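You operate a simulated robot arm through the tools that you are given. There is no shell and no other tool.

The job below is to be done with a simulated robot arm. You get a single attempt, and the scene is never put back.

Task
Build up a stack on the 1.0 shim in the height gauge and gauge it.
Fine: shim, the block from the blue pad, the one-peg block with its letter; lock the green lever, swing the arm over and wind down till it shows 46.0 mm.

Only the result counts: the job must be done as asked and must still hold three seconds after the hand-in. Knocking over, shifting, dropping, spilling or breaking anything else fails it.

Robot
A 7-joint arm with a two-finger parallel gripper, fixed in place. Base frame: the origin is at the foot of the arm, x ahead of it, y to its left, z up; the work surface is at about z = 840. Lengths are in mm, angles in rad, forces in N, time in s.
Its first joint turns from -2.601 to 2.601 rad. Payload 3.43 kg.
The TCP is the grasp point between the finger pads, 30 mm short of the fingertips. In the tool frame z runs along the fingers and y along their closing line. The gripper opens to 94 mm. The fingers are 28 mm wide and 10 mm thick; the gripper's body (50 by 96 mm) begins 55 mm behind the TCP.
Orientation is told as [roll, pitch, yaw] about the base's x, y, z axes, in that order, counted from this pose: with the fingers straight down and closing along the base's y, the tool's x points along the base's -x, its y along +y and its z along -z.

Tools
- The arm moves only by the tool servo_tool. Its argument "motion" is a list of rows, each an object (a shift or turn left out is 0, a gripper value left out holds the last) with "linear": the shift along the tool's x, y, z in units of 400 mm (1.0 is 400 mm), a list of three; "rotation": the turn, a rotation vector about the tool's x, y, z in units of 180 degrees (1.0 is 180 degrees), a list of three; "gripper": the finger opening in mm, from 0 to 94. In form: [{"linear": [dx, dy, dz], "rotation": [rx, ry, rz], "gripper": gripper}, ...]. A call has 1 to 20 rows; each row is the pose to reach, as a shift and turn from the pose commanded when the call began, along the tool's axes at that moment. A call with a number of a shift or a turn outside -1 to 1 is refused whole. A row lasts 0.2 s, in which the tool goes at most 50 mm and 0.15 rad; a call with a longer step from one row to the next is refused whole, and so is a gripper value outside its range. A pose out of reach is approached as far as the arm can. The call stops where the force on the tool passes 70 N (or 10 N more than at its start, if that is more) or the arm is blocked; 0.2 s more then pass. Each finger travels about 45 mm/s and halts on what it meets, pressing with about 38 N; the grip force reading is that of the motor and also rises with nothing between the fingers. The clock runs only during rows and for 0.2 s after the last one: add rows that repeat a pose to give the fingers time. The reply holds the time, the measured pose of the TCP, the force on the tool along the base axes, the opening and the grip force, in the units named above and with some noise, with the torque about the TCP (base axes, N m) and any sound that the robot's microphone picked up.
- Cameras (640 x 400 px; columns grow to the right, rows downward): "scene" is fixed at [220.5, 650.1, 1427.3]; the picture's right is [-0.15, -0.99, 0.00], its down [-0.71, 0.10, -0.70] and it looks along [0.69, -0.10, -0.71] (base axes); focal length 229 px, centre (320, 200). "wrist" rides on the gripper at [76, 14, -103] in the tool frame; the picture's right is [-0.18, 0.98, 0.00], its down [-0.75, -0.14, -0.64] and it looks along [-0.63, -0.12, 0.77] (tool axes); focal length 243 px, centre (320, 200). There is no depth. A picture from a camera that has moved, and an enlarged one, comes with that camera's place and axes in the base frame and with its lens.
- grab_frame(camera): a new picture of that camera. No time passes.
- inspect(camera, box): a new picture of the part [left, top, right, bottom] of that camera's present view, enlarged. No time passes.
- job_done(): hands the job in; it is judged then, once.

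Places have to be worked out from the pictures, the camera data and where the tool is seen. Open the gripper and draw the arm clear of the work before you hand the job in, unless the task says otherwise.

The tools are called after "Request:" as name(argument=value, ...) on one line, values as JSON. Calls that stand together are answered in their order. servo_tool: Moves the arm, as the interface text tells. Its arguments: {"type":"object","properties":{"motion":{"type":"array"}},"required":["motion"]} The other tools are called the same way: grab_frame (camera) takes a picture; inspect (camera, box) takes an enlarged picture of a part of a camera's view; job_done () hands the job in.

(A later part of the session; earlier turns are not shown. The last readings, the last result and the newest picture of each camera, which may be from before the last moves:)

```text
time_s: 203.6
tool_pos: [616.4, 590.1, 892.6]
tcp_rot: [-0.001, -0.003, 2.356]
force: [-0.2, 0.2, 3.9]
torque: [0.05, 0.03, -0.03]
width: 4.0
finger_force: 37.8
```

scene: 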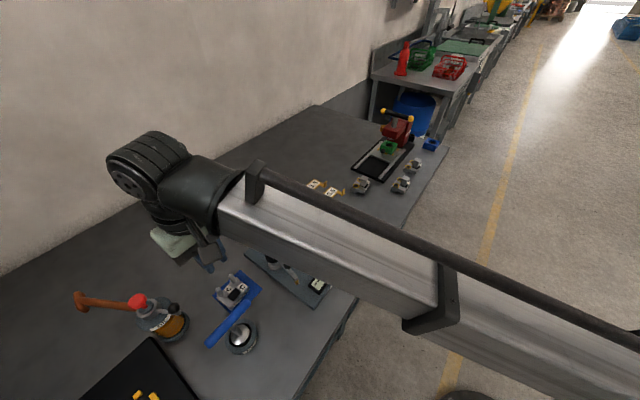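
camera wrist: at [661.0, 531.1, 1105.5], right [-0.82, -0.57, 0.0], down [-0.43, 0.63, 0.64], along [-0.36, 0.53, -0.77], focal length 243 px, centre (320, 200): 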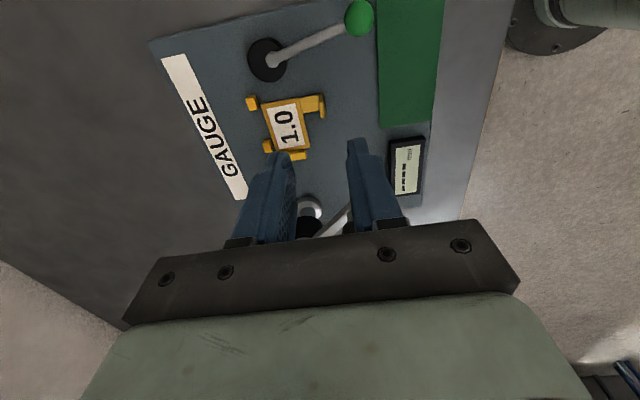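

Request:
servo_tool(motion=[{"gripper": 14}, {"gripper": 16}, {"gripper": 16}, {"linear": [0, 0, -0.02], "gripper": 16}, {"linear": [0, 0, -0.08], "gripper": 16}, {"linear": [0, 0, -0.18], "gripper": 16}, {"linear": [0, 0, -0.28], "gripper": 16}])

Request:
inspect(camera="wrist", box=[240, 40, 400, 180])

Request:
inspect(camera="scene", box=[280, 200, 350, 255])

```text
time_s: 205.2
tool_pos: [615.3, 590.2, 1005.8]
tcp_rot: [-0.002, -0.002, 2.355]
force: [-0.1, 1.4, 0.7]
torque: [0.0, 0.01, 0.02]
width: 15.8
finger_force: 0.1
```

```text
2.86 times, centred on (320, 110) of wrist
camera zoom: at [660.7, 525.7, 1107.7], right [-0.83, -0.56, 0.0], down [-0.43, 0.63, 0.64], along [-0.36, 0.53, -0.77], focal length 693 px, centre (320, 457)
```

zoom: 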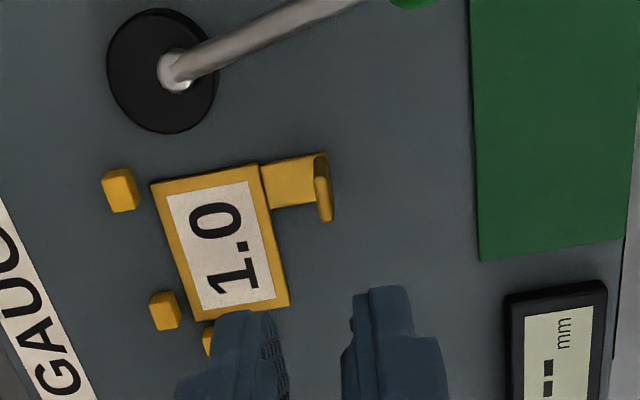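

```text
7.27 times, centred on (315, 228) of scene
camera zoom: at [220.5, 650.1, 1427.3], right [-0.15, -0.99, 0.0], down [-0.71, 0.1, -0.7], along [0.69, -0.1, -0.71], focal length 1666 px, centre (356, 0)
```

zoom: 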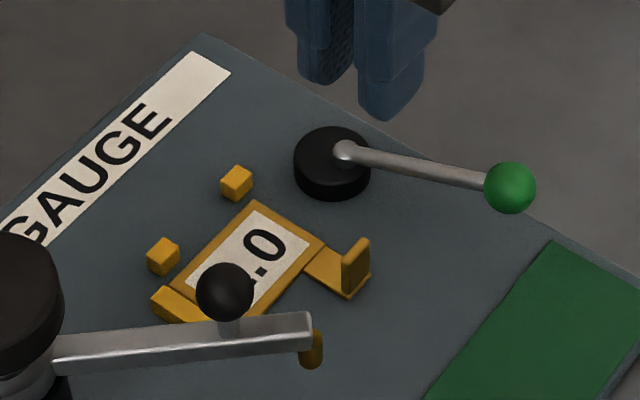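

The shim's centre is now about (894.5, -3.8). For more margin under the gauge point I'll nudge it another 1.8 mm toward the front.

Request:
servo_tool(motion=[{"linear": [0, 0, 0.1]}, {"linear": [0, 0, 0.2]}, {"linear": [0, 0, 0.26]}, {"linear": [0, 0, 0.28]}, {"linear": [0, 0, 0.28], "gripper": 0}, {"linear": [0, 0, 0.28], "gripper": 0}, {"linear": [0, 0, 0.28], "gripper": 0}])

Request:
servo_tool(motion=[{"linear": [0, 0, -0.004]}, {"linear": [0, 0.0045, -0.004]}, {"linear": [0, 0.0045, -0.004]}, {"linear": [0, 0.0045, 0.0]}, {"linear": [0, 0.0045, 0.0]}])

```text
time_s: 206.8
tool_pos: [615.4, 590.5, 892.9]
tcp_rot: [-0.001, -0.002, 2.355]
force: [0.7, -0.1, -0.2]
torque: [0.01, 0.03, 0.02]
width: 3.9
finger_force: 37.7
```

```text
time_s: 208.0
tool_pos: [614.0, 589.7, 893.2]
tcp_rot: [-0.003, -0.003, 2.357]
force: [0.0, 0.8, 0.1]
torque: [-0.03, 0.01, -0.02]
width: 3.7
finger_force: 37.8
```

Request:
servo_tool(motion=[{"linear": [0, 0, 0.0008]}, {"gripper": 14, "linear": [0, 0, 0.0008]}, {"gripper": 16, "linear": [0, 0, 0.0008]}, {"gripper": 16, "linear": [0, 0, 0.0008]}, {"linear": [0, 0, -0.02], "gripper": 16}, {"linear": [0, 0, -0.1], "gripper": 16}, {"linear": [0, 0, -0.2], "gripper": 16}, {"linear": [0, 0, -0.28], "gripper": 16}])

Request:
inspect(camera="wrist", box=[240, 40, 400, 180])

```text
time_s: 209.8
tool_pos: [614.8, 588.4, 1006.3]
tcp_rot: [-0.001, -0.001, 2.356]
force: [0.5, 0.3, 0.4]
torque: [-0.03, -0.04, 0.0]
width: 15.9
finger_force: 0.1
```

```text
2.86 times, centred on (320, 110) of wrist
camera zoom: at [659.4, 524.2, 1108.4], right [-0.83, -0.56, 0.0], down [-0.43, 0.63, 0.64], along [-0.36, 0.53, -0.77], focal length 693 px, centre (320, 457)
```

zoom: 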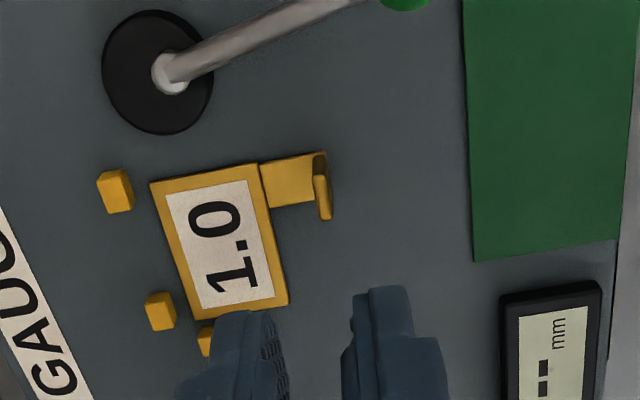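

The shim is centred. Next I'll fetch LOWER from the blue pad.

Request:
servo_tool(motion=[{"linear": [0, 0, -0.07], "rotation": [0, 0, 0.0455], "gripper": 40}, {"linear": [-0.03, -0.01, -0.135], "rotation": [0, 0, 0.091], "gripper": 60}, {"linear": [-0.1, -0.0345, -0.135], "rotation": [0, 0, 0.1365], "gripper": 72}, {"linear": [-0.17, -0.0587, -0.135], "rotation": [0, 0, 0.182]}, {"linear": [-0.24, -0.0828, -0.135], "rotation": [0, 0, 0.2275]}, {"linear": [-0.31, -0.107, -0.135], "rotation": [0, 0, 0.273]}, {"linear": [-0.38, -0.131, -0.135], "rotation": [0, 0, 0.3185]}, {"linear": [-0.45, -0.1553, -0.135], "rotation": [0, 0, 0.364]}, {"linear": [-0.52, -0.1795, -0.135], "rotation": [0, 0, 0.4095]}, {"linear": [-0.59, -0.2036, -0.135], "rotation": [0, 0, 0.455]}, {"linear": [-0.6475, -0.2235, -0.135], "rotation": [0, 0, 0.5]}, {"linear": [-0.6475, -0.2235, -0.135], "rotation": [0, 0, 0.5]}])

Request:
grab_frame(camera="wrist")

Request:
inspect(camera="wrist", box=[240, 40, 400, 180])

```text
time_s: 212.4
tool_pos: [495.3, 835.1, 1058.5]
tcp_rot: [0.002, -0.003, 0.783]
force: [0.5, -0.4, -0.3]
torque: [-0.02, -0.01, 0.0]
width: 72.1
finger_force: 0.0
```

```text
taken
camera wrist: at [431.2, 791.7, 1161.2], right [-0.56, 0.83, 0.0], down [0.63, 0.43, 0.64], along [0.53, 0.36, -0.77], focal length 243 px, centre (320, 200)
```

wrist: 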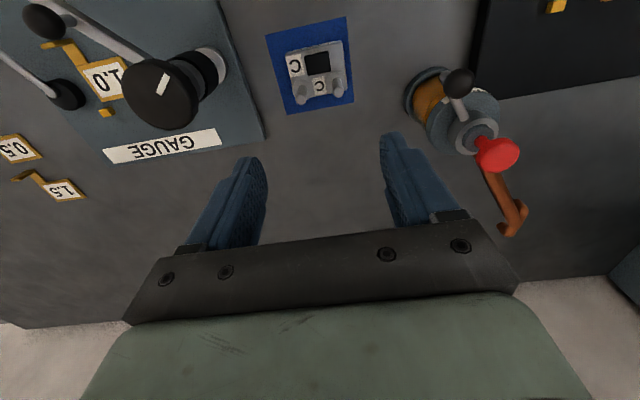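

```text
2.86 times, centred on (320, 110) of wrist
camera zoom: at [431.2, 791.7, 1161.2], right [-0.56, 0.83, 0.0], down [0.63, 0.43, 0.64], along [0.53, 0.36, -0.77], focal length 693 px, centre (320, 457)
```

zoom: 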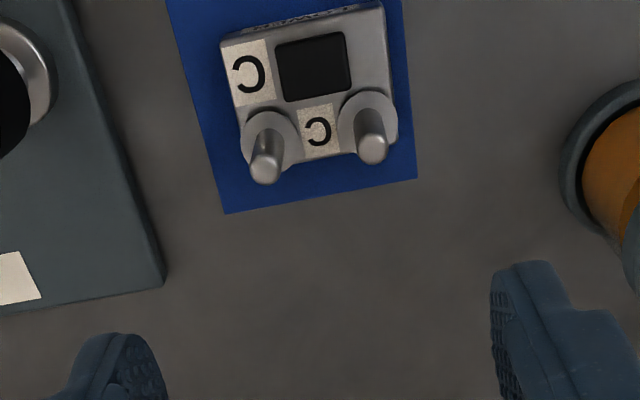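

Request:
servo_tool(motion=[{"linear": [0, -0.002, 0.1]}, {"linear": [0, -0.002, 0.2]}, {"linear": [0, -0.002, 0.3]}, {"linear": [0, -0.002, 0.37]}, {"linear": [0, -0.002, 0.398]}, {"linear": [0, -0.002, 0.398]}])

Request:
inspect(camera="wrist", box=[200, 80, 440, 240])

```text
time_s: 213.8
tool_pos: [495.1, 834.1, 899.6]
tcp_rot: [0.002, -0.001, 0.786]
force: [0.7, 0.8, 0.7]
torque: [0.01, -0.01, -0.02]
width: 72.0
finger_force: 0.0
```

```text
2.50 times, centred on (320, 160) of wrist
camera zoom: at [431.8, 790.4, 1002.6], right [-0.56, 0.83, 0.0], down [0.63, 0.43, 0.64], along [0.53, 0.36, -0.77], focal length 606 px, centre (320, 300)
```

zoom: 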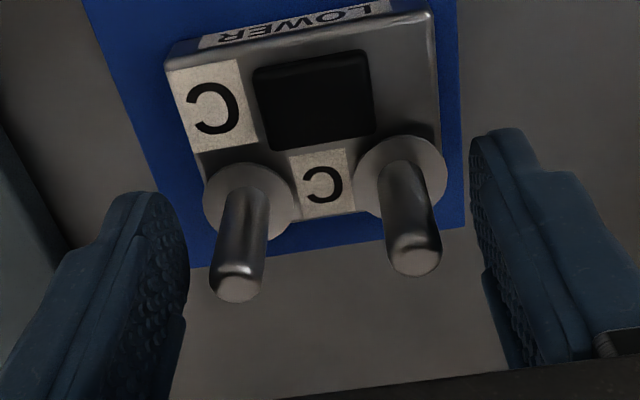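

Request:
servo_tool(motion=[{"linear": [0, 0.0022, 0]}, {"linear": [0, 0.0022, 0], "gripper": 35}, {"linear": [0, 0.0022, 0], "gripper": 35}, {"linear": [0, 0.0022, 0], "gripper": 35}, {"linear": [0, 0.0022, 0], "gripper": 35}])

Request:
servo_tool(motion=[{"linear": [0, 0, -0.01]}, {"linear": [0, 0, -0.04]}, {"linear": [0, 0, -0.12]}, {"linear": [0, 0, -0.22]}, {"linear": [0, 0, -0.33]}, {"linear": [0, 0, -0.44]}, {"linear": [0, 0, -0.46]}])

Request:
inspect(camera="wrist", box=[200, 80, 440, 240])

```text
time_s: 215.0
tool_pos: [494.7, 834.2, 901.1]
tcp_rot: [0.001, -0.001, 0.784]
force: [1.1, -2.7, -0.3]
torque: [-0.13, -0.1, 0.0]
width: 51.4
finger_force: 37.7
```

```text
time_s: 216.6
tool_pos: [494.4, 835.2, 1084.7]
tcp_rot: [0.0, 0.0, 0.784]
force: [0.1, 0.9, -3.5]
torque: [0.01, -0.01, 0.0]
width: 51.2
finger_force: 37.6
```

```text
2.50 times, centred on (320, 160) of wrist
camera zoom: at [431.7, 791.2, 1186.6], right [-0.56, 0.83, 0.0], down [0.63, 0.43, 0.64], along [0.53, 0.36, -0.77], focal length 606 px, centre (320, 300)
```

zoom: 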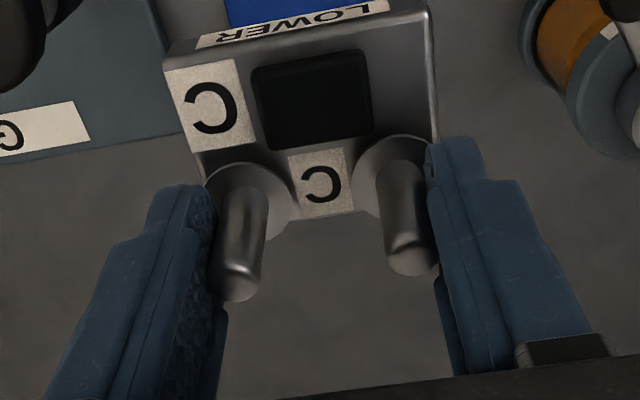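

LOWER is held level. I'll carry it back over the nest by reversing the same displacement.

Request:
servo_tool(motion=[{"linear": [0.009, -0.06, 0]}, {"linear": [0.024, -0.16, 0]}, {"linear": [0.04, -0.27, 0]}, {"linear": [0.057, -0.38, 0]}, {"linear": [0.073, -0.49, 0]}, {"linear": [0.085, -0.57, 0]}, {"linear": [0.089, -0.594, 0]}, {"linear": [0.089, -0.594, 0.08]}, {"linear": [0.089, -0.594, 0.18]}, {"linear": [0.089, -0.594, 0.28]}, {"linear": [0.089, -0.594, 0.34]}, {"linear": [0.089, -0.594, 0.355]}, {"linear": [0.089, -0.594, 0.355]}])

Request:
inspect(camera="wrist", box=[230, 50, 410, 210])

Request:
inspect(camera="scene", box=[270, 195, 350, 255])

```text
time_s: 219.4
tool_pos: [637.5, 642.1, 942.4]
tcp_rot: [0.002, -0.002, 0.786]
force: [0.2, -0.2, -3.4]
torque: [0.04, -0.03, -0.01]
width: 51.1
finger_force: 38.1
```

```text
2.50 times, centred on (320, 130) of wrist
camera zoom: at [574.0, 598.0, 1044.3], right [-0.56, 0.83, 0.0], down [0.63, 0.43, 0.64], along [0.53, 0.36, -0.77], focal length 606 px, centre (320, 375)
```

zoom: 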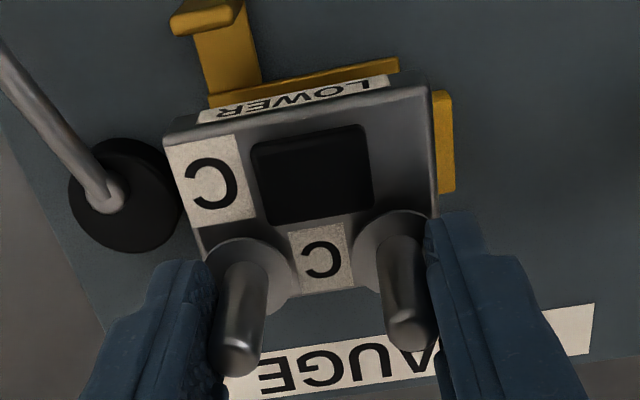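

```text
6.67 times, centred on (310, 225) of scene
camera zoom: at [220.5, 650.1, 1427.3], right [-0.15, -0.99, 0.0], down [-0.71, 0.1, -0.7], along [0.69, -0.1, -0.71], focal length 1528 px, centre (387, 33)
```

zoom: 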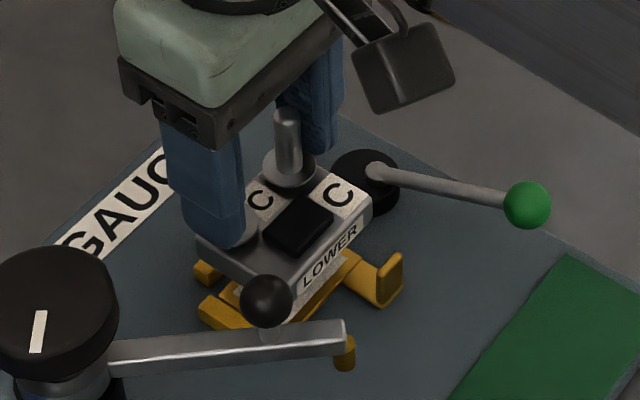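

Alignment looks right, with LOWER about 1–2 mm from bar and nubs. I'll lower in stages onto the shim.

Request:
servo_tool(motion=[{"linear": [0, 0, 0.03]}, {"linear": [0, 0, 0.055]}, {"linear": [0, 0, 0.061]}, {"linear": [0, 0, 0.061]}])

Request:
servo_tool(motion=[{"linear": [0, 0, 0.0025]}, {"linear": [0, 0, 0.0025]}])

Request:
servo_tool(motion=[{"linear": [0, 0, 0.002]}, {"linear": [0, 0, 0.002]}])

```text
time_s: 220.4
tool_pos: [637.3, 642.6, 916.6]
tcp_rot: [0.001, 0.0, 0.787]
force: [-0.5, 0.2, -4.2]
torque: [0.01, -0.03, 0.03]
width: 51.4
finger_force: 37.7
```

```text
time_s: 221.0
tool_pos: [637.6, 642.7, 917.0]
tcp_rot: [0.003, 0.0, 0.786]
force: [-2.1, -2.4, -4.6]
torque: [-0.08, 0.11, 0.11]
width: 51.6
finger_force: 38.2
```

```text
time_s: 221.6
tool_pos: [636.6, 642.1, 915.2]
tcp_rot: [0.002, -0.001, 0.786]
force: [-2.9, -1.9, -2.6]
torque: [-0.1, 0.16, 0.06]
width: 51.5
finger_force: 38.1
```

Request:
servo_tool(motion=[{"linear": [0.0012, 0, 0.0]}, {"linear": [0.0012, 0, 0.001]}, {"linear": [0.0012, 0, 0.001]}])

Request:
servo_tool(motion=[{"linear": [0, 0, 0.001]}, {"linear": [0, 0, 0.001]}])

```text
time_s: 222.4
tool_pos: [637.5, 641.9, 914.4]
tcp_rot: [0.001, -0.001, 0.786]
force: [0.2, -1.4, -4.7]
torque: [-0.01, -0.05, 0.05]
width: 51.5
finger_force: 38.0
```

```text
time_s: 223.0
tool_pos: [637.4, 642.1, 915.2]
tcp_rot: [0.0, 0.0, 0.785]
force: [0.9, 0.3, -1.4]
torque: [-0.09, -0.03, -0.02]
width: 51.6
finger_force: 38.5
```

Request:
servo_tool(motion=[{"linear": [0, 0, 0.001]}, {"linear": [0, 0, 0.001]}])

Request:
inspect(camera="scene", box=[270, 200, 350, 255])

```text
time_s: 223.6
tool_pos: [637.0, 642.5, 914.5]
tcp_rot: [0.002, -0.001, 0.786]
force: [0.2, 0.5, 4.7]
torque: [-0.27, 0.08, -0.03]
width: 51.6
finger_force: 38.2
```

```text
7.27 times, centred on (310, 228) of scene
camera zoom: at [220.5, 650.1, 1427.3], right [-0.15, -0.99, 0.0], down [-0.71, 0.1, -0.7], along [0.69, -0.1, -0.71], focal length 1666 px, centre (393, 0)
```

zoom: 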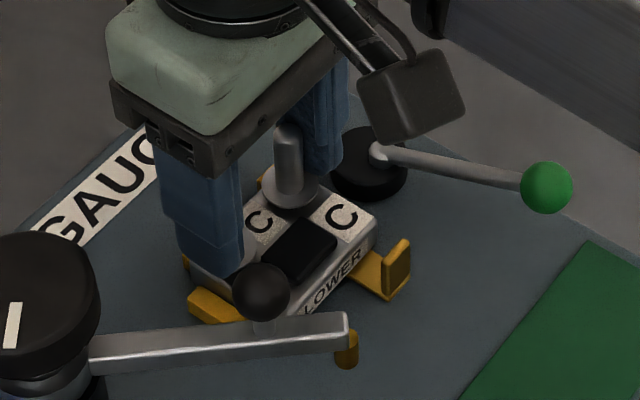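

LOWER is on the re-centred shim. I'll release it and rise, then fetch UPPER.

Request:
servo_tool(motion=[{"gripper": 58}, {"gripper": 58}, {"linear": [0, 0, -0.01], "gripper": 58}, {"linear": [0, 0, -0.05], "gripper": 58}, {"linear": [0, 0, -0.12], "gripper": 58}, {"linear": [0, 0, -0.22], "gripper": 58}])

Request:
inspect(camera="wrist", box=[240, 40, 400, 180])

Request:
inspect(camera="scene", box=[270, 200, 350, 255])

```text
time_s: 225.0
tool_pos: [635.9, 642.7, 1002.3]
tcp_rot: [0.002, 0.001, 0.786]
force: [0.6, 0.8, 0.7]
torque: [-0.02, -0.03, -0.02]
width: 57.8
finger_force: 0.0
```

```text
2.86 times, centred on (320, 110) of wrist
camera zoom: at [574.2, 598.4, 1105.1], right [-0.56, 0.83, 0.0], down [0.63, 0.43, 0.64], along [0.53, 0.36, -0.77], focal length 693 px, centre (320, 457)
```

zoom: 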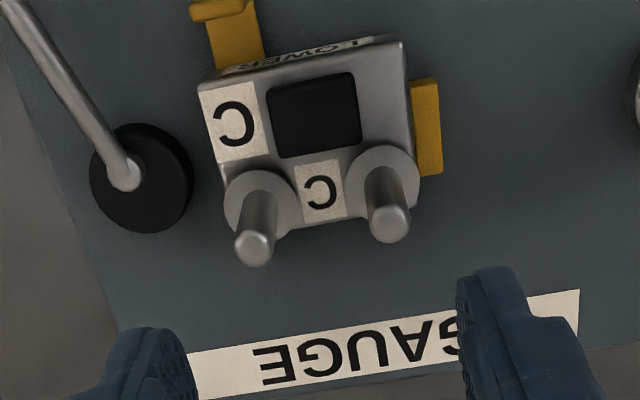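

```text
7.27 times, centred on (310, 228) of scene
camera zoom: at [220.5, 650.1, 1427.3], right [-0.15, -0.99, 0.0], down [-0.71, 0.1, -0.7], along [0.69, -0.1, -0.71], focal length 1666 px, centre (393, 0)
```

zoom: 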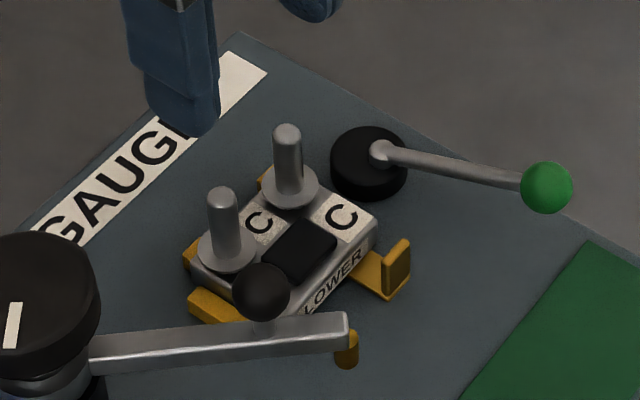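

LOWER is well placed again. Now I'll go pick up UPPER C.

Request:
servo_tool(motion=[{"linear": [0.014, -0.1, -0.05], "gripper": 50}, {"linear": [0.029, -0.21, -0.05]}, {"linear": [0.044, -0.32, -0.05]}, {"linear": [0.06, -0.43, -0.05]}, {"linear": [0.075, -0.54, -0.05]}, {"linear": [0.09, -0.65, -0.05]}, {"linear": [0.105, -0.757, -0.05]}, {"linear": [0.105, -0.757, -0.05]}])

Request:
inspect(camera="wrist", box=[240, 50, 400, 190])

```text
time_s: 226.8
tool_pos: [822.5, 397.3, 1020.6]
tcp_rot: [0.002, -0.003, 0.785]
force: [-0.2, -0.7, 0.2]
torque: [0.0, -0.01, -0.04]
width: 50.2
finger_force: 0.1
```

```text
2.86 times, centred on (320, 120) of wrist
camera zoom: at [758.4, 353.6, 1124.3], right [-0.56, 0.83, 0.0], down [0.63, 0.43, 0.64], along [0.53, 0.36, -0.77], focal length 693 px, centre (320, 429)
```

zoom: 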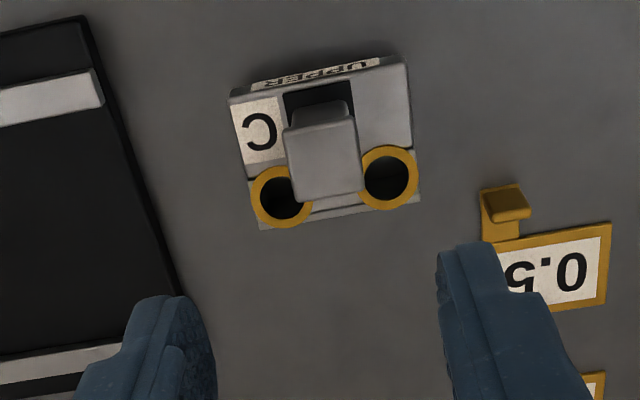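

Request:
servo_tool(motion=[{"linear": [0.001, 0.001, 0.08]}, {"linear": [0.001, 0.001, 0.16]}, {"linear": [0.001, 0.001, 0.23]}, {"linear": [0.001, 0.001, 0.262]}, {"linear": [0.001, 0.001, 0.27]}, {"linear": [0.001, 0.001, 0.27], "gripper": 15}, {"linear": [0.001, 0.001, 0.27], "gripper": 15}, {"linear": [0.001, 0.001, 0.27], "gripper": 15}, {"linear": [0.001, 0.001, 0.27], "gripper": 15}])

Request:
inspect(camera="wrist", box=[220, 80, 420, 220])

```text
time_s: 228.8
tool_pos: [822.0, 398.9, 913.0]
tcp_rot: [0.002, 0.0, 0.785]
force: [-1.1, 1.0, -0.3]
torque: [0.04, 0.02, 0.04]
width: 23.7
finger_force: 37.8
```

```text
2.86 times, centred on (320, 150) of wrist
camera zoom: at [757.7, 354.1, 1016.0], right [-0.56, 0.83, 0.0], down [0.63, 0.43, 0.64], along [0.53, 0.36, -0.77], focal length 693 px, centre (320, 343)
```

zoom: 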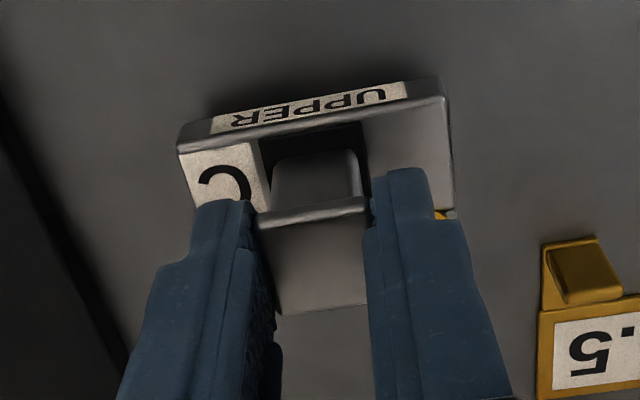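

Request:
servo_tool(motion=[{"linear": [0, 0, -0.02]}, {"linear": [0, 0, -0.08]}, {"linear": [0, 0, -0.18]}, {"linear": [0, 0, -0.3]}, {"linear": [-0.003, 0.05, -0.3]}, {"linear": [-0.01, 0.15, -0.3]}, {"linear": [-0.017, 0.26, -0.3]}, {"linear": [-0.024, 0.37, -0.3]}, {"linear": [-0.032, 0.48, -0.3]}, {"linear": [-0.039, 0.59, -0.3]}, {"linear": [-0.046, 0.69, -0.3]}, {"linear": [-0.05, 0.7585, -0.3]}, {"linear": [-0.05, 0.7585, -0.3]}])

Request:
servo_tool(motion=[{"linear": [0, 0, 0.04]}, {"linear": [0, 0, 0.08]}, {"linear": [0, 0, 0.095]}, {"linear": [0, 0, 0.095]}])

Request:
inspect(camera="scene", box=[282, 205, 327, 245])

Request:
inspect(camera="wrist", box=[220, 60, 420, 200])

```text
time_s: 231.6
tool_pos: [619.9, 627.5, 1034.2]
tcp_rot: [0.0, -0.003, 0.785]
force: [0.2, -0.9, -3.2]
torque: [-0.03, -0.01, -0.01]
width: 23.7
finger_force: 37.7
```

```text
time_s: 232.6
tool_pos: [620.8, 626.9, 997.2]
tcp_rot: [0.001, -0.001, 0.786]
force: [0.1, -0.1, -2.2]
torque: [-0.03, 0.04, 0.06]
width: 23.7
finger_force: 37.7
```

```text
10.00 times, centred on (304, 225) of scene
camera zoom: at [220.5, 650.1, 1427.3], right [-0.15, -0.99, 0.0], down [-0.71, 0.1, -0.7], along [0.69, -0.1, -0.71], focal length 2291 px, centre (475, -50)
```

zoom: 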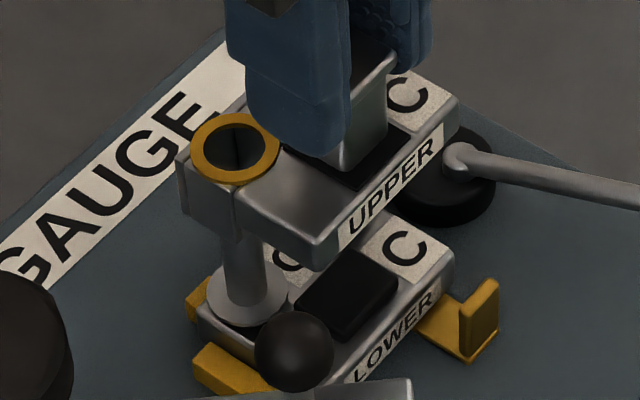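

```text
2.86 times, centred on (320, 130) of wrist
camera zoom: at [557.1, 582.6, 1098.8], right [-0.56, 0.83, 0.0], down [0.63, 0.43, 0.64], along [0.53, 0.36, -0.77], focal length 693 px, centre (320, 400)
```

zoom: 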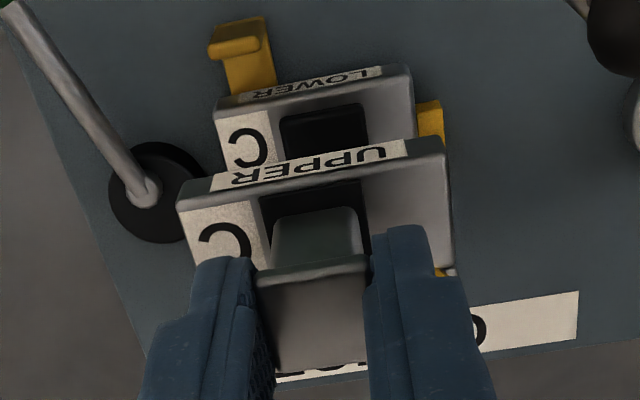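

It's aligned as before, with the bushing directly over the peg. I'll lower in stages.

Request:
servo_tool(motion=[{"linear": [0, 0, 0.015]}, {"linear": [0, 0, 0.03]}, {"linear": [0, 0, 0.045]}, {"linear": [0, 0, 0.06]}, {"linear": [0, 0, 0.06]}])

Request:
servo_tool(motion=[{"linear": [0, 0, 0.012]}, {"linear": [0, 0, 0.024]}, {"linear": [0, 0, 0.036]}, {"linear": [0, 0, 0.036]}])

Request:
inspect(camera="scene", box=[282, 205, 327, 245])

```text
time_s: 233.8
tool_pos: [620.6, 626.7, 972.5]
tcp_rot: [0.001, -0.002, 0.786]
force: [1.3, 1.0, -3.2]
torque: [0.03, -0.05, -0.02]
width: 23.5
finger_force: 38.0
```

```text
time_s: 234.8
tool_pos: [620.4, 627.3, 959.0]
tcp_rot: [0.001, -0.002, 0.786]
force: [0.3, -0.7, -3.0]
torque: [-0.01, 0.04, 0.05]
width: 24.0
finger_force: 37.8
```

```text
10.00 times, centred on (304, 225) of scene
camera zoom: at [220.5, 650.1, 1427.3], right [-0.15, -0.99, 0.0], down [-0.71, 0.1, -0.7], along [0.69, -0.1, -0.71], focal length 2291 px, centre (475, -50)
```

zoom: 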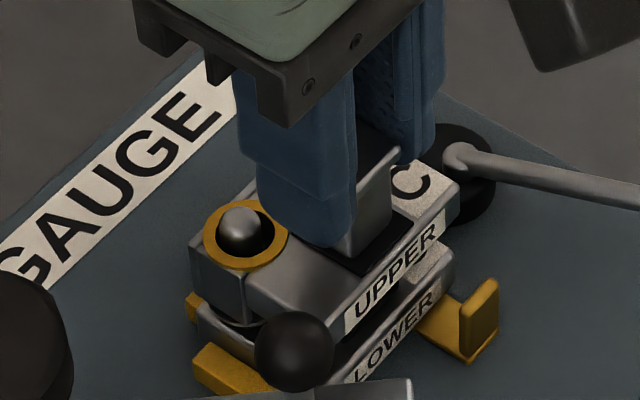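

Request:
servo_tool(motion=[{"linear": [0, 0, 0.006]}, {"linear": [0, 0, 0.01]}, {"linear": [0, 0, 0.01]}])

Request:
servo_tool(motion=[{"linear": [0, 0, 0.0025]}, {"linear": [0, 0, 0.0025]}])

Request:
servo_tool(motion=[{"linear": [0, 0, 0.0025]}, {"linear": [0, 0, 0.0025]}])

```text
time_s: 235.6
tool_pos: [620.7, 627.0, 953.5]
tcp_rot: [0.003, -0.003, 0.785]
force: [-0.4, 0.6, -1.8]
torque: [0.01, 0.01, -0.01]
width: 23.6
finger_force: 37.5
```

```text
time_s: 236.2
tool_pos: [620.5, 626.5, 952.3]
tcp_rot: [0.001, -0.003, 0.785]
force: [0.4, 1.1, 10.4]
torque: [0.01, -0.07, 0.01]
width: 23.7
finger_force: 38.1
```

```text
time_s: 236.8
tool_pos: [621.4, 626.1, 952.5]
tcp_rot: [0.002, -0.003, 0.786]
force: [1.3, 3.2, 26.0]
torque: [0.11, -0.19, -0.01]
width: 23.4
finger_force: 38.3
```

UPPER is seated. I'll ease off, release and rise clear.

Request:
servo_tool(motion=[{"linear": [0, 0, -0.0025]}, {"linear": [0, 0, -0.0025]}, {"linear": [0, 0, -0.0025], "gripper": 38}, {"linear": [0, 0, -0.0025], "gripper": 38}, {"linear": [0, 0, -0.0025], "gripper": 38}, {"linear": [0, 0, -0.02], "gripper": 38}, {"linear": [0, 0, -0.08], "gripper": 38}, {"linear": [0, 0, -0.17], "gripper": 38}, {"linear": [0, 0, -0.27], "gripper": 38}])

Request:
inspect(camera="wrist", box=[250, 50, 400, 170])

Request:
inspect(camera="scene", box=[270, 200, 350, 255])

```text
time_s: 238.8
tool_pos: [620.7, 625.2, 1059.8]
tcp_rot: [0.001, -0.001, 0.785]
force: [-0.6, -0.1, -0.9]
torque: [0.03, 0.03, -0.01]
width: 37.9
finger_force: 0.1
```

```text
3.33 times, centred on (325, 110) of wrist
camera zoom: at [557.3, 581.8, 1162.3], right [-0.56, 0.83, 0.0], down [0.63, 0.43, 0.64], along [0.53, 0.36, -0.77], focal length 809 px, centre (303, 500)
```

zoom: 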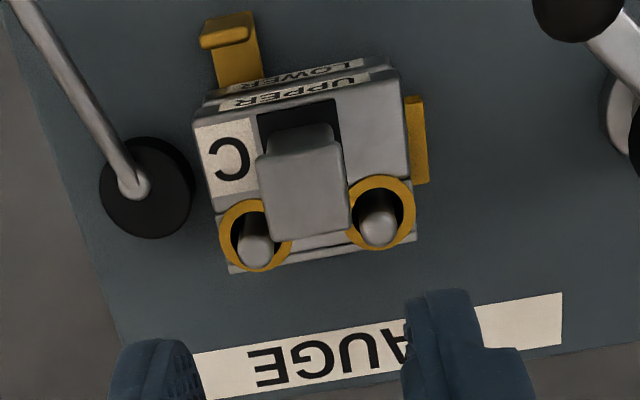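

```text
7.27 times, centred on (310, 228) of scene
camera zoom: at [220.5, 650.1, 1427.3], right [-0.15, -0.99, 0.0], down [-0.71, 0.1, -0.7], along [0.69, -0.1, -0.71], focal length 1666 px, centre (393, 0)
```

zoom: 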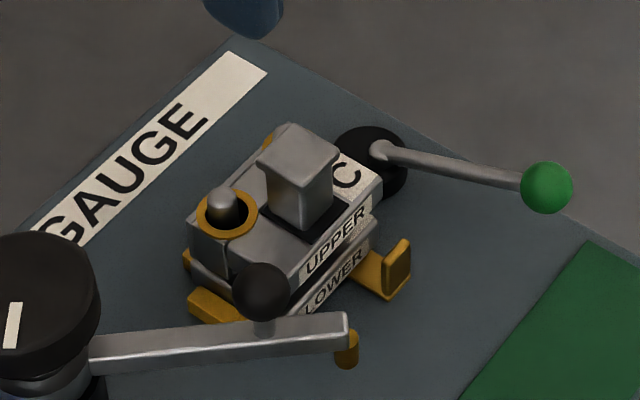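

UPPER seats fine, but its bushings sit about 2 mm toward the front of the pegs. I'll regrip, lift slightly, shift it 2 mm back to centre it, and set it down again.

Request:
servo_tool(motion=[{"linear": [0, 0, 0.1]}, {"linear": [0, 0, 0.2]}, {"linear": [0, 0, 0.26]}, {"linear": [0, 0, 0.2675]}, {"linear": [0, 0, 0.2675], "gripper": 15}, {"linear": [0, 0, 0.2675], "gripper": 15}, {"linear": [0, 0, 0.2675], "gripper": 15}])

Request:
servo_tool(motion=[{"linear": [0, 0, -0.005]}, {"linear": [0, 0, -0.005]}, {"linear": [-0.0025, 0, -0.005]}, {"linear": [-0.005, 0, -0.005]}, {"linear": [-0.005, 0, -0.005]}])

Request:
inspect(camera="scene", box=[282, 205, 327, 245])

```text
time_s: 240.4
tool_pos: [620.3, 626.2, 952.5]
tcp_rot: [0.002, -0.002, 0.784]
force: [0.0, 0.1, -0.4]
torque: [-0.02, 0.02, -0.01]
width: 23.5
finger_force: 37.3
```

```text
time_s: 241.6
tool_pos: [620.3, 628.3, 954.9]
tcp_rot: [0.002, -0.002, 0.785]
force: [-0.5, 0.5, -3.8]
torque: [-0.04, 0.02, -0.01]
width: 23.5
finger_force: 37.8
```

```text
10.00 times, centred on (304, 225) of scene
camera zoom: at [220.5, 650.1, 1427.3], right [-0.15, -0.99, 0.0], down [-0.71, 0.1, -0.7], along [0.69, -0.1, -0.71], focal length 2291 px, centre (475, -50)
```

zoom: 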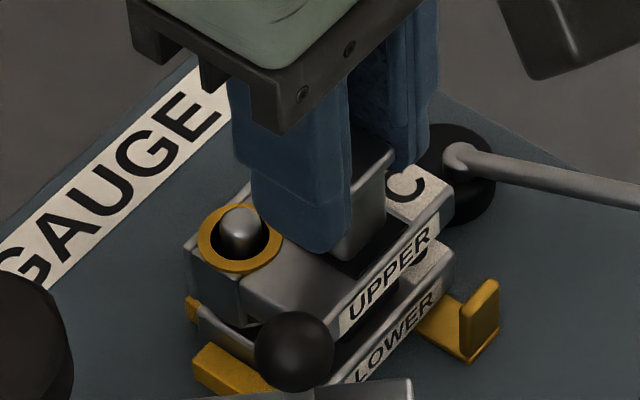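

Request:
servo_tool(motion=[{"linear": [0, 0, 0.003]}, {"linear": [0, 0, 0.0045]}, {"linear": [0, 0, 0.0045]}])

Request:
servo_tool(motion=[{"linear": [0, 0, 0.0015]}, {"linear": [0, 0, 0.0015]}])

```text
time_s: 242.4
tool_pos: [621.8, 628.6, 953.0]
tcp_rot: [0.002, -0.001, 0.784]
force: [0.0, -0.4, -3.1]
torque: [0.04, 0.02, 0.0]
width: 23.5
finger_force: 37.6
```

```text
time_s: 243.0
tool_pos: [621.8, 627.8, 952.5]
tcp_rot: [0.001, -0.002, 0.787]
force: [-0.7, 0.6, -2.6]
torque: [0.0, 0.05, -0.02]
width: 23.8
finger_force: 38.3
```

Request:
servo_tool(motion=[{"linear": [0, 0, 0.0015]}, {"linear": [0, 0, 0.0015]}])

Request:
servo_tool(motion=[{"linear": [0, 0, 0.0015]}, {"linear": [0, 0, 0.0015]}])

```text
time_s: 243.6
tool_pos: [621.7, 627.0, 951.9]
tcp_rot: [0.001, -0.002, 0.785]
force: [0.4, 0.5, 5.5]
torque: [0.02, -0.04, 0.03]
width: 23.7
finger_force: 38.2
```

```text
time_s: 244.2
tool_pos: [622.0, 629.4, 952.5]
tcp_rot: [0.001, -0.003, 0.785]
force: [2.0, 1.8, 16.0]
torque: [0.08, -0.2, 0.04]
width: 23.6
finger_force: 38.0
```

Interesting: with UPPER shifted back it went about 0.7 mm lower before contact, so seating depends on alignment. I'll probe nearby offsets to find where it seats deepest, starting 0.8 mm further back.

Request:
servo_tool(motion=[{"linear": [0, 0, -0.0065]}, {"linear": [-0.002, 0, -0.0065]}, {"linear": [-0.002, 0, -0.003]}, {"linear": [-0.002, 0, -0.0025]}, {"linear": [-0.002, 0, -0.0025]}])

Request:
servo_tool(motion=[{"linear": [0, 0, 0.001]}, {"linear": [0, 0, 0.001]}])

Request:
servo_tool(motion=[{"linear": [0, 0, 0.001]}, {"linear": [0, 0, 0.001]}])

Request:
servo_tool(motion=[{"linear": [0, 0, 0.001]}, {"linear": [0, 0, 0.001]}])

```text
time_s: 245.4
tool_pos: [621.9, 628.1, 951.5]
tcp_rot: [0.003, 0.0, 0.785]
force: [-1.1, -0.5, -0.3]
torque: [-0.02, 0.06, 0.01]
width: 23.7
finger_force: 38.2
```

```text
time_s: 246.0
tool_pos: [622.0, 627.9, 952.8]
tcp_rot: [0.0, -0.003, 0.785]
force: [-1.8, -1.8, 3.9]
torque: [-0.11, 0.07, 0.03]
width: 23.5
finger_force: 38.5
```

```text
time_s: 246.6
tool_pos: [623.1, 628.4, 951.6]
tcp_rot: [0.0, -0.001, 0.784]
force: [0.6, -1.1, 9.2]
torque: [-0.16, 0.01, 0.0]
width: 23.4
finger_force: 37.9
```

```text
time_s: 247.2
tool_pos: [622.4, 627.6, 952.5]
tcp_rot: [0.001, -0.002, 0.786]
force: [0.2, -0.8, 17.7]
torque: [-0.08, -0.09, 0.01]
width: 23.7
finger_force: 37.5
```

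Request:
servo_tool(motion=[{"linear": [0, 0, -0.0065]}, {"linear": [0.001, 0.002, -0.0065]}, {"linear": [0.001, 0.002, -0.003]}, {"linear": [0.001, 0.002, -0.002]}, {"linear": [0.001, 0.002, -0.002]}])

Request:
servo_tool(motion=[{"linear": [0, 0, 0.001]}, {"linear": [0, 0, 0.001]}])

Request:
servo_tool(motion=[{"linear": [0, 0, -0.0045]}, {"linear": [0, -0.004, -0.0045]}, {"linear": [0, -0.004, -0.001]}, {"linear": [0, -0.004, -0.001]}])

Request:
servo_tool(motion=[{"linear": [0, 0, 0.001]}, {"linear": [0, 0, 0.001]}])

```text
time_s: 248.4
tool_pos: [621.0, 630.3, 953.0]
tcp_rot: [0.001, -0.003, 0.785]
force: [-1.0, -0.1, 10.3]
torque: [0.04, 0.09, -0.02]
width: 23.5
finger_force: 38.2
```

```text
time_s: 249.0
tool_pos: [620.8, 629.0, 950.1]
tcp_rot: [0.002, -0.001, 0.784]
force: [-0.5, 1.5, 14.7]
torque: [0.04, 0.02, 0.02]
width: 23.4
finger_force: 38.2
```

```text
time_s: 250.0
tool_pos: [623.8, 627.8, 952.4]
tcp_rot: [0.001, -0.003, 0.786]
force: [-0.3, -1.2, 3.6]
torque: [-0.1, -0.03, -0.01]
width: 23.7
finger_force: 38.3
```

```text
time_s: 250.6
tool_pos: [622.5, 627.0, 952.0]
tcp_rot: [-0.001, -0.003, 0.788]
force: [1.3, -0.5, 12.7]
torque: [-0.14, -0.11, 0.01]
width: 23.6
finger_force: 37.8
```

The seat height is the same across these offsets, so UPPER is properly down now. I'll settle it at the centred position and release.

Request:
servo_tool(motion=[{"linear": [0, 0, -0.003]}, {"linear": [0, 0.0012, -0.003]}, {"linear": [0, 0.0012, -0.001]}, {"linear": [0, 0.0012, -0.001]}])

Request:
servo_tool(motion=[{"linear": [0, 0, -0.001]}, {"linear": [0, 0, -0.001], "gripper": 38}, {"linear": [0, 0, -0.001], "gripper": 38}, {"linear": [0, 0, -0.001], "gripper": 38}, {"linear": [0, 0, -0.02], "gripper": 38}, {"linear": [0, 0, -0.08], "gripper": 38}, {"linear": [0, 0, -0.17], "gripper": 38}, {"linear": [0, 0, -0.27], "gripper": 38}])

Request:
inspect(camera="wrist", box=[250, 50, 400, 170])

```text
time_s: 251.6
tool_pos: [621.8, 628.3, 953.6]
tcp_rot: [0.001, -0.001, 0.785]
force: [0.9, -1.8, 7.8]
torque: [-0.08, -0.11, 0.0]
width: 23.7
finger_force: 38.0
```

```text
time_s: 253.4
tool_pos: [622.6, 628.9, 1059.9]
tcp_rot: [0.003, -0.001, 0.785]
force: [0.6, 0.1, 0.6]
torque: [0.0, 0.01, -0.02]
width: 38.1
finger_force: 0.0
```

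```text
3.33 times, centred on (325, 110) of wrist
camera zoom: at [559.4, 584.2, 1162.3], right [-0.56, 0.83, 0.0], down [0.63, 0.43, 0.64], along [0.53, 0.36, -0.77], focal length 809 px, centre (303, 500)
```

zoom: 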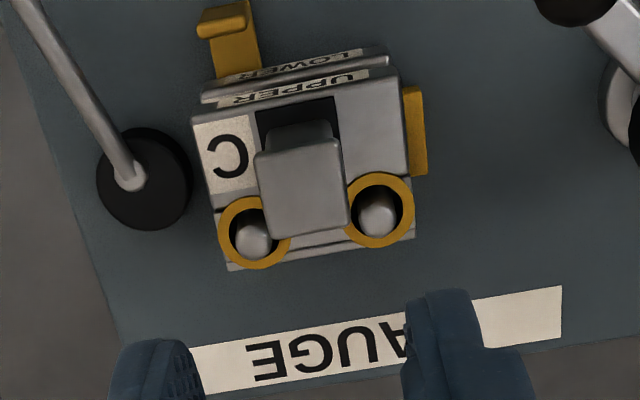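

UPPER is centred on the pegs. Now I'll lock the green lever again, starting above its ball.

Request:
servo_tool(motion=[{"linear": [0.04, -0.047, 0], "rotation": [0, 0, -0.015], "gripper": 36}, {"linear": [0.08, -0.094, 0], "rotation": [0, 0, -0.03]}, {"linear": [0.125, -0.146, 0], "rotation": [0, 0, -0.046]}, {"linear": [0.1675, -0.1958, 0], "rotation": [0, 0, -0.0611]}, {"linear": [0.1675, -0.1958, 0.07], "rotation": [0, 0, -0.0611]}, {"linear": [0.1675, -0.1958, 0.15], "rotation": [0, 0, -0.0611]}, {"linear": [0.1675, -0.1958, 0.25], "rotation": [0, 0, -0.0611]}])

Request:
inspect(camera="wrist", box=[240, 60, 400, 200])

```text
time_s: 255.0
tool_pos: [629.9, 525.7, 959.6]
tcp_rot: [-0.001, -0.002, 0.98]
force: [-0.7, 0.1, 0.3]
torque: [0.01, 0.01, -0.01]
width: 36.1
finger_force: 0.2
```

```text
2.86 times, centred on (320, 130) of wrist
camera zoom: at [576.0, 470.2, 1062.4], right [-0.71, 0.7, 0.0], down [0.54, 0.54, 0.64], along [0.45, 0.46, -0.77], focal length 693 px, centre (320, 400)
```

zoom: 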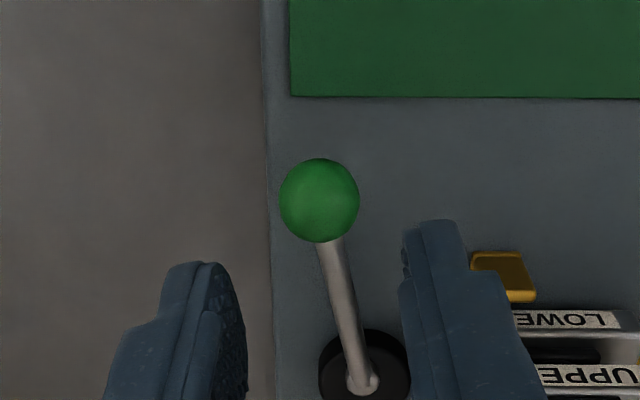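

Request:
servo_tool(motion=[{"linear": [0, -0.001, 0.07]}, {"linear": [0, -0.001, 0.13]}, {"linear": [0, -0.001, 0.1475]}, {"linear": [0, -0.001, 0.1475], "gripper": 27}, {"linear": [0, -0.001, 0.1475], "gripper": 27}])

Request:
servo_tool(motion=[{"linear": [-0.0009, -0.01855, 0], "rotation": [0, 0, -0.0318]}, {"linear": [-0.0037, -0.0369, 0], "rotation": [0, 0, -0.0637]}, {"linear": [-0.0083, -0.0549, 0], "rotation": [0, 0, -0.0955]}, {"linear": [-0.0131, -0.0685, 0], "rotation": [0, 0, -0.1204]}])

Request:
servo_tool(motion=[{"linear": [-0.0009, -0.01855, 0], "rotation": [0, 0, -0.0318]}, {"linear": [-0.0037, -0.0369, 0], "rotation": [0, 0, -0.0637]}, {"linear": [-0.0083, -0.0549, 0], "rotation": [0, 0, -0.0955]}, {"linear": [-0.0131, -0.0685, 0], "rotation": [0, 0, -0.1204]}])

Request:
inspect(camera="scene", box=[270, 190, 390, 280])

```text
time_s: 256.2
tool_pos: [630.3, 525.6, 901.5]
tcp_rot: [-0.002, -0.002, 0.978]
force: [0.3, -0.1, 0.9]
torque: [-0.01, 0.01, 0.01]
width: 27.0
finger_force: 0.1
```

```text
time_s: 257.2
tool_pos: [656.0, 514.0, 899.4]
tcp_rot: [0.001, -0.002, 1.357]
force: [-0.7, -0.1, 0.1]
torque: [0.03, 0.02, 0.0]
width: 27.1
finger_force: 0.0
```

```text
time_s: 258.2
tool_pos: [684.4, 513.7, 900.6]
tcp_rot: [0.001, -0.002, 1.735]
force: [0.1, 0.6, 0.7]
torque: [-0.02, -0.01, -0.02]
width: 27.0
finger_force: 0.0
```

```text
4.44 times, centred on (330, 235) of scene
camera zoom: at [220.5, 650.1, 1427.3], right [-0.15, -0.99, 0.0], down [-0.71, 0.1, -0.7], along [0.69, -0.1, -0.71], focal length 1018 px, centre (276, 44)
```

zoom: 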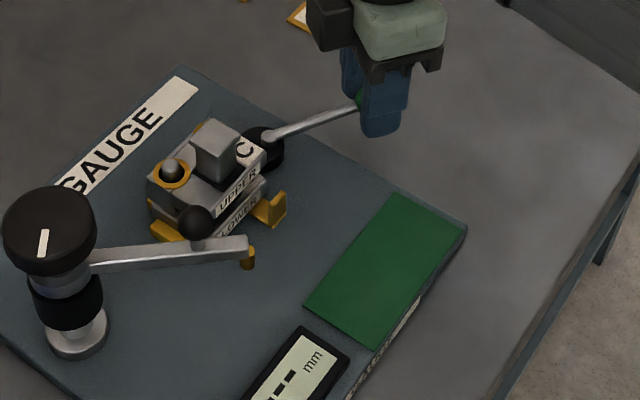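

Both arcs are going smoothly. I'll finish the swing to the locked stop.

Request:
servo_tool(motion=[{"linear": [-0.0009, -0.01855, 0], "rotation": [0, 0, -0.0318]}, {"linear": [-0.0037, -0.0369, 0], "rotation": [0, 0, -0.0637]}, {"linear": [-0.0083, -0.0549, 0], "rotation": [0, 0, -0.0955]}, {"linear": [-0.0131, -0.0685, 0], "rotation": [0, 0, -0.1204]}])

Request:
servo_tool(motion=[{"linear": [-0.0009, -0.01855, 0], "rotation": [0, 0, -0.0318]}, {"linear": [-0.0037, -0.0369, 0], "rotation": [0, 0, -0.0637]}, {"linear": [-0.0037, -0.0369, 0], "rotation": [0, 0, -0.0637]}])

Request:
inspect(camera="wrist", box=[240, 100, 400, 240])

Request:
inspect(camera="scene", box=[270, 190, 390, 280])

```text
time_s: 259.2
tool_pos: [710.3, 524.1, 901.8]
tcp_rot: [-0.001, -0.001, 2.114]
force: [0.7, -0.1, 0.3]
torque: [-0.01, 0.01, -0.01]
width: 27.1
finger_force: 0.0
```

```text
time_s: 260.0
tool_pos: [722.4, 532.0, 900.9]
tcp_rot: [-0.002, -0.002, 2.312]
force: [-0.3, 0.4, -0.3]
torque: [0.03, 0.0, 0.02]
width: 27.2
finger_force: 0.4
```

```text
2.86 times, centred on (320, 170) of wrist
camera zoom: at [764.1, 465.7, 1003.4], right [-0.85, -0.53, 0.0], down [-0.41, 0.65, 0.64], along [-0.34, 0.55, -0.77], focal length 693 px, centre (320, 286)
```

zoom: 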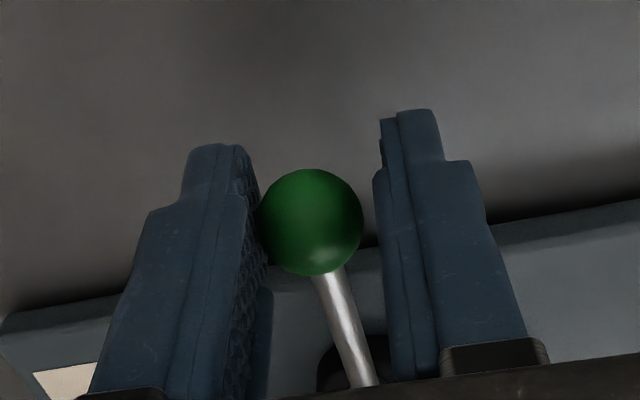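

```text
4.44 times, centred on (330, 235) of scene
camera zoom: at [220.5, 650.1, 1427.3], right [-0.15, -0.99, 0.0], down [-0.71, 0.1, -0.7], along [0.69, -0.1, -0.71], focal length 1018 px, centre (276, 44)
```

zoom: 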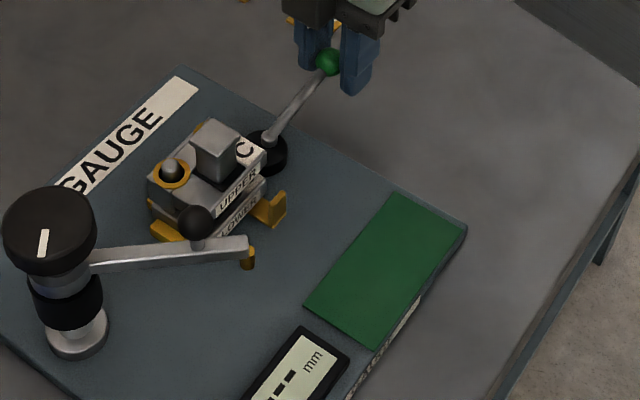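

It snapped into the locked end again. I'll nudge to confirm the stop, then release and rise.

Request:
servo_tool(motion=[{"linear": [-0.0009, -0.0186, 0], "rotation": [0, 0, -0.0318]}, {"linear": [-0.001, -0.0205, 0], "rotation": [0, 0, -0.035]}])

Request:
servo_tool(motion=[{"linear": [0, 0.01, 0], "rotation": [0, 0, 0.008], "gripper": 34}, {"linear": [0, 0.01, 0], "rotation": [0, 0, 0.008], "gripper": 37}, {"linear": [0, 0.01, -0.03], "rotation": [0, 0, 0.008], "gripper": 38}, {"linear": [0, 0.01, -0.1], "rotation": [0, 0, 0.008], "gripper": 38}, {"linear": [0, 0.01, -0.2], "rotation": [0, 0, 0.008], "gripper": 38}, {"linear": [0, 0.01, -0.3], "rotation": [0, 0, 0.008], "gripper": 38}, {"linear": [0, 0.01, -0.4], "rotation": [0, 0, 0.008], "gripper": 38}])

Request:
inspect(camera="wrist", box=[240, 80, 420, 240])

```text
time_s: 260.6
tool_pos: [727.8, 536.5, 900.4]
tcp_rot: [0.0, -0.002, 2.424]
force: [-5.1, -2.1, 0.6]
torque: [-0.03, 0.1, -0.04]
width: 30.0
finger_force: 2.7
```

```text
time_s: 262.2
tool_pos: [724.7, 533.9, 1061.8]
tcp_rot: [0.001, -0.001, 2.396]
force: [-0.4, 0.8, -0.2]
torque: [0.0, 0.01, 0.01]
width: 38.1
finger_force: 0.1
```

```text
2.50 times, centred on (330, 160) of wrist
camera zoom: at [772.5, 471.7, 1162.8], right [-0.8, -0.6, 0.0], down [-0.46, 0.61, 0.64], along [-0.38, 0.52, -0.77], focal length 606 px, centre (295, 300)
```

zoom: 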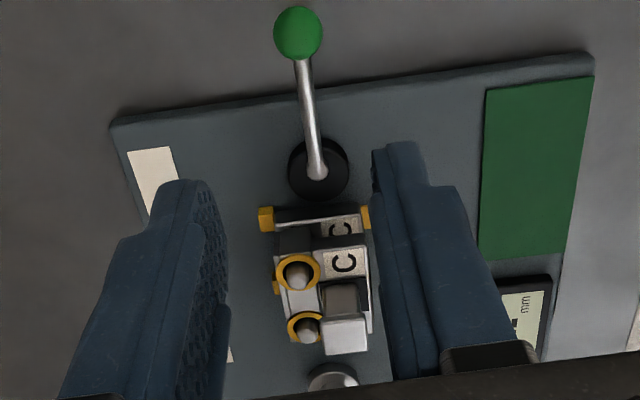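

The lever is locked. Now for the swing arm: I'll go above its knob at about (544, 646).

Request:
servo_tool(motion=[{"linear": [-0.08, 0.015, 0], "rotation": [0, 0, 0.042], "gripper": 36}, {"linear": [-0.17, 0.032, 0], "rotation": [0, 0, 0.088]}, {"linear": [-0.26, 0.049, 0], "rotation": [0, 0, 0.134]}, {"linear": [-0.35, 0.066, 0], "rotation": [0, 0, 0.18]}, {"linear": [-0.44, 0.083, 0], "rotation": [0, 0, 0.226]}, {"linear": [-0.522, 0.099, 0], "rotation": [0, 0, 0.27]}, {"linear": [-0.522, 0.099, 0.08], "rotation": [0, 0, 0.275]}])

Request:
inspect(camera="wrist", box=[220, 50, 420, 210])

```text
time_s: 263.8
tool_pos: [544.2, 647.5, 1028.7]
tcp_rot: [0.0, -0.001, 1.532]
force: [-0.3, 1.1, 0.8]
torque: [0.0, 0.02, 0.02]
width: 35.8
finger_force: 0.1
```

```text
2.50 times, centred on (320, 130) of wrist
camera zoom: at [527.8, 570.8, 1130.4], right [-0.97, 0.22, 0.0], down [0.17, 0.75, 0.64], along [0.14, 0.63, -0.77], focal length 606 px, centre (320, 375)
```

zoom: 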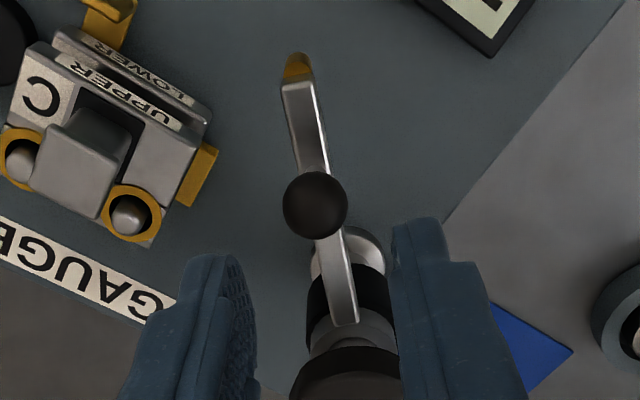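

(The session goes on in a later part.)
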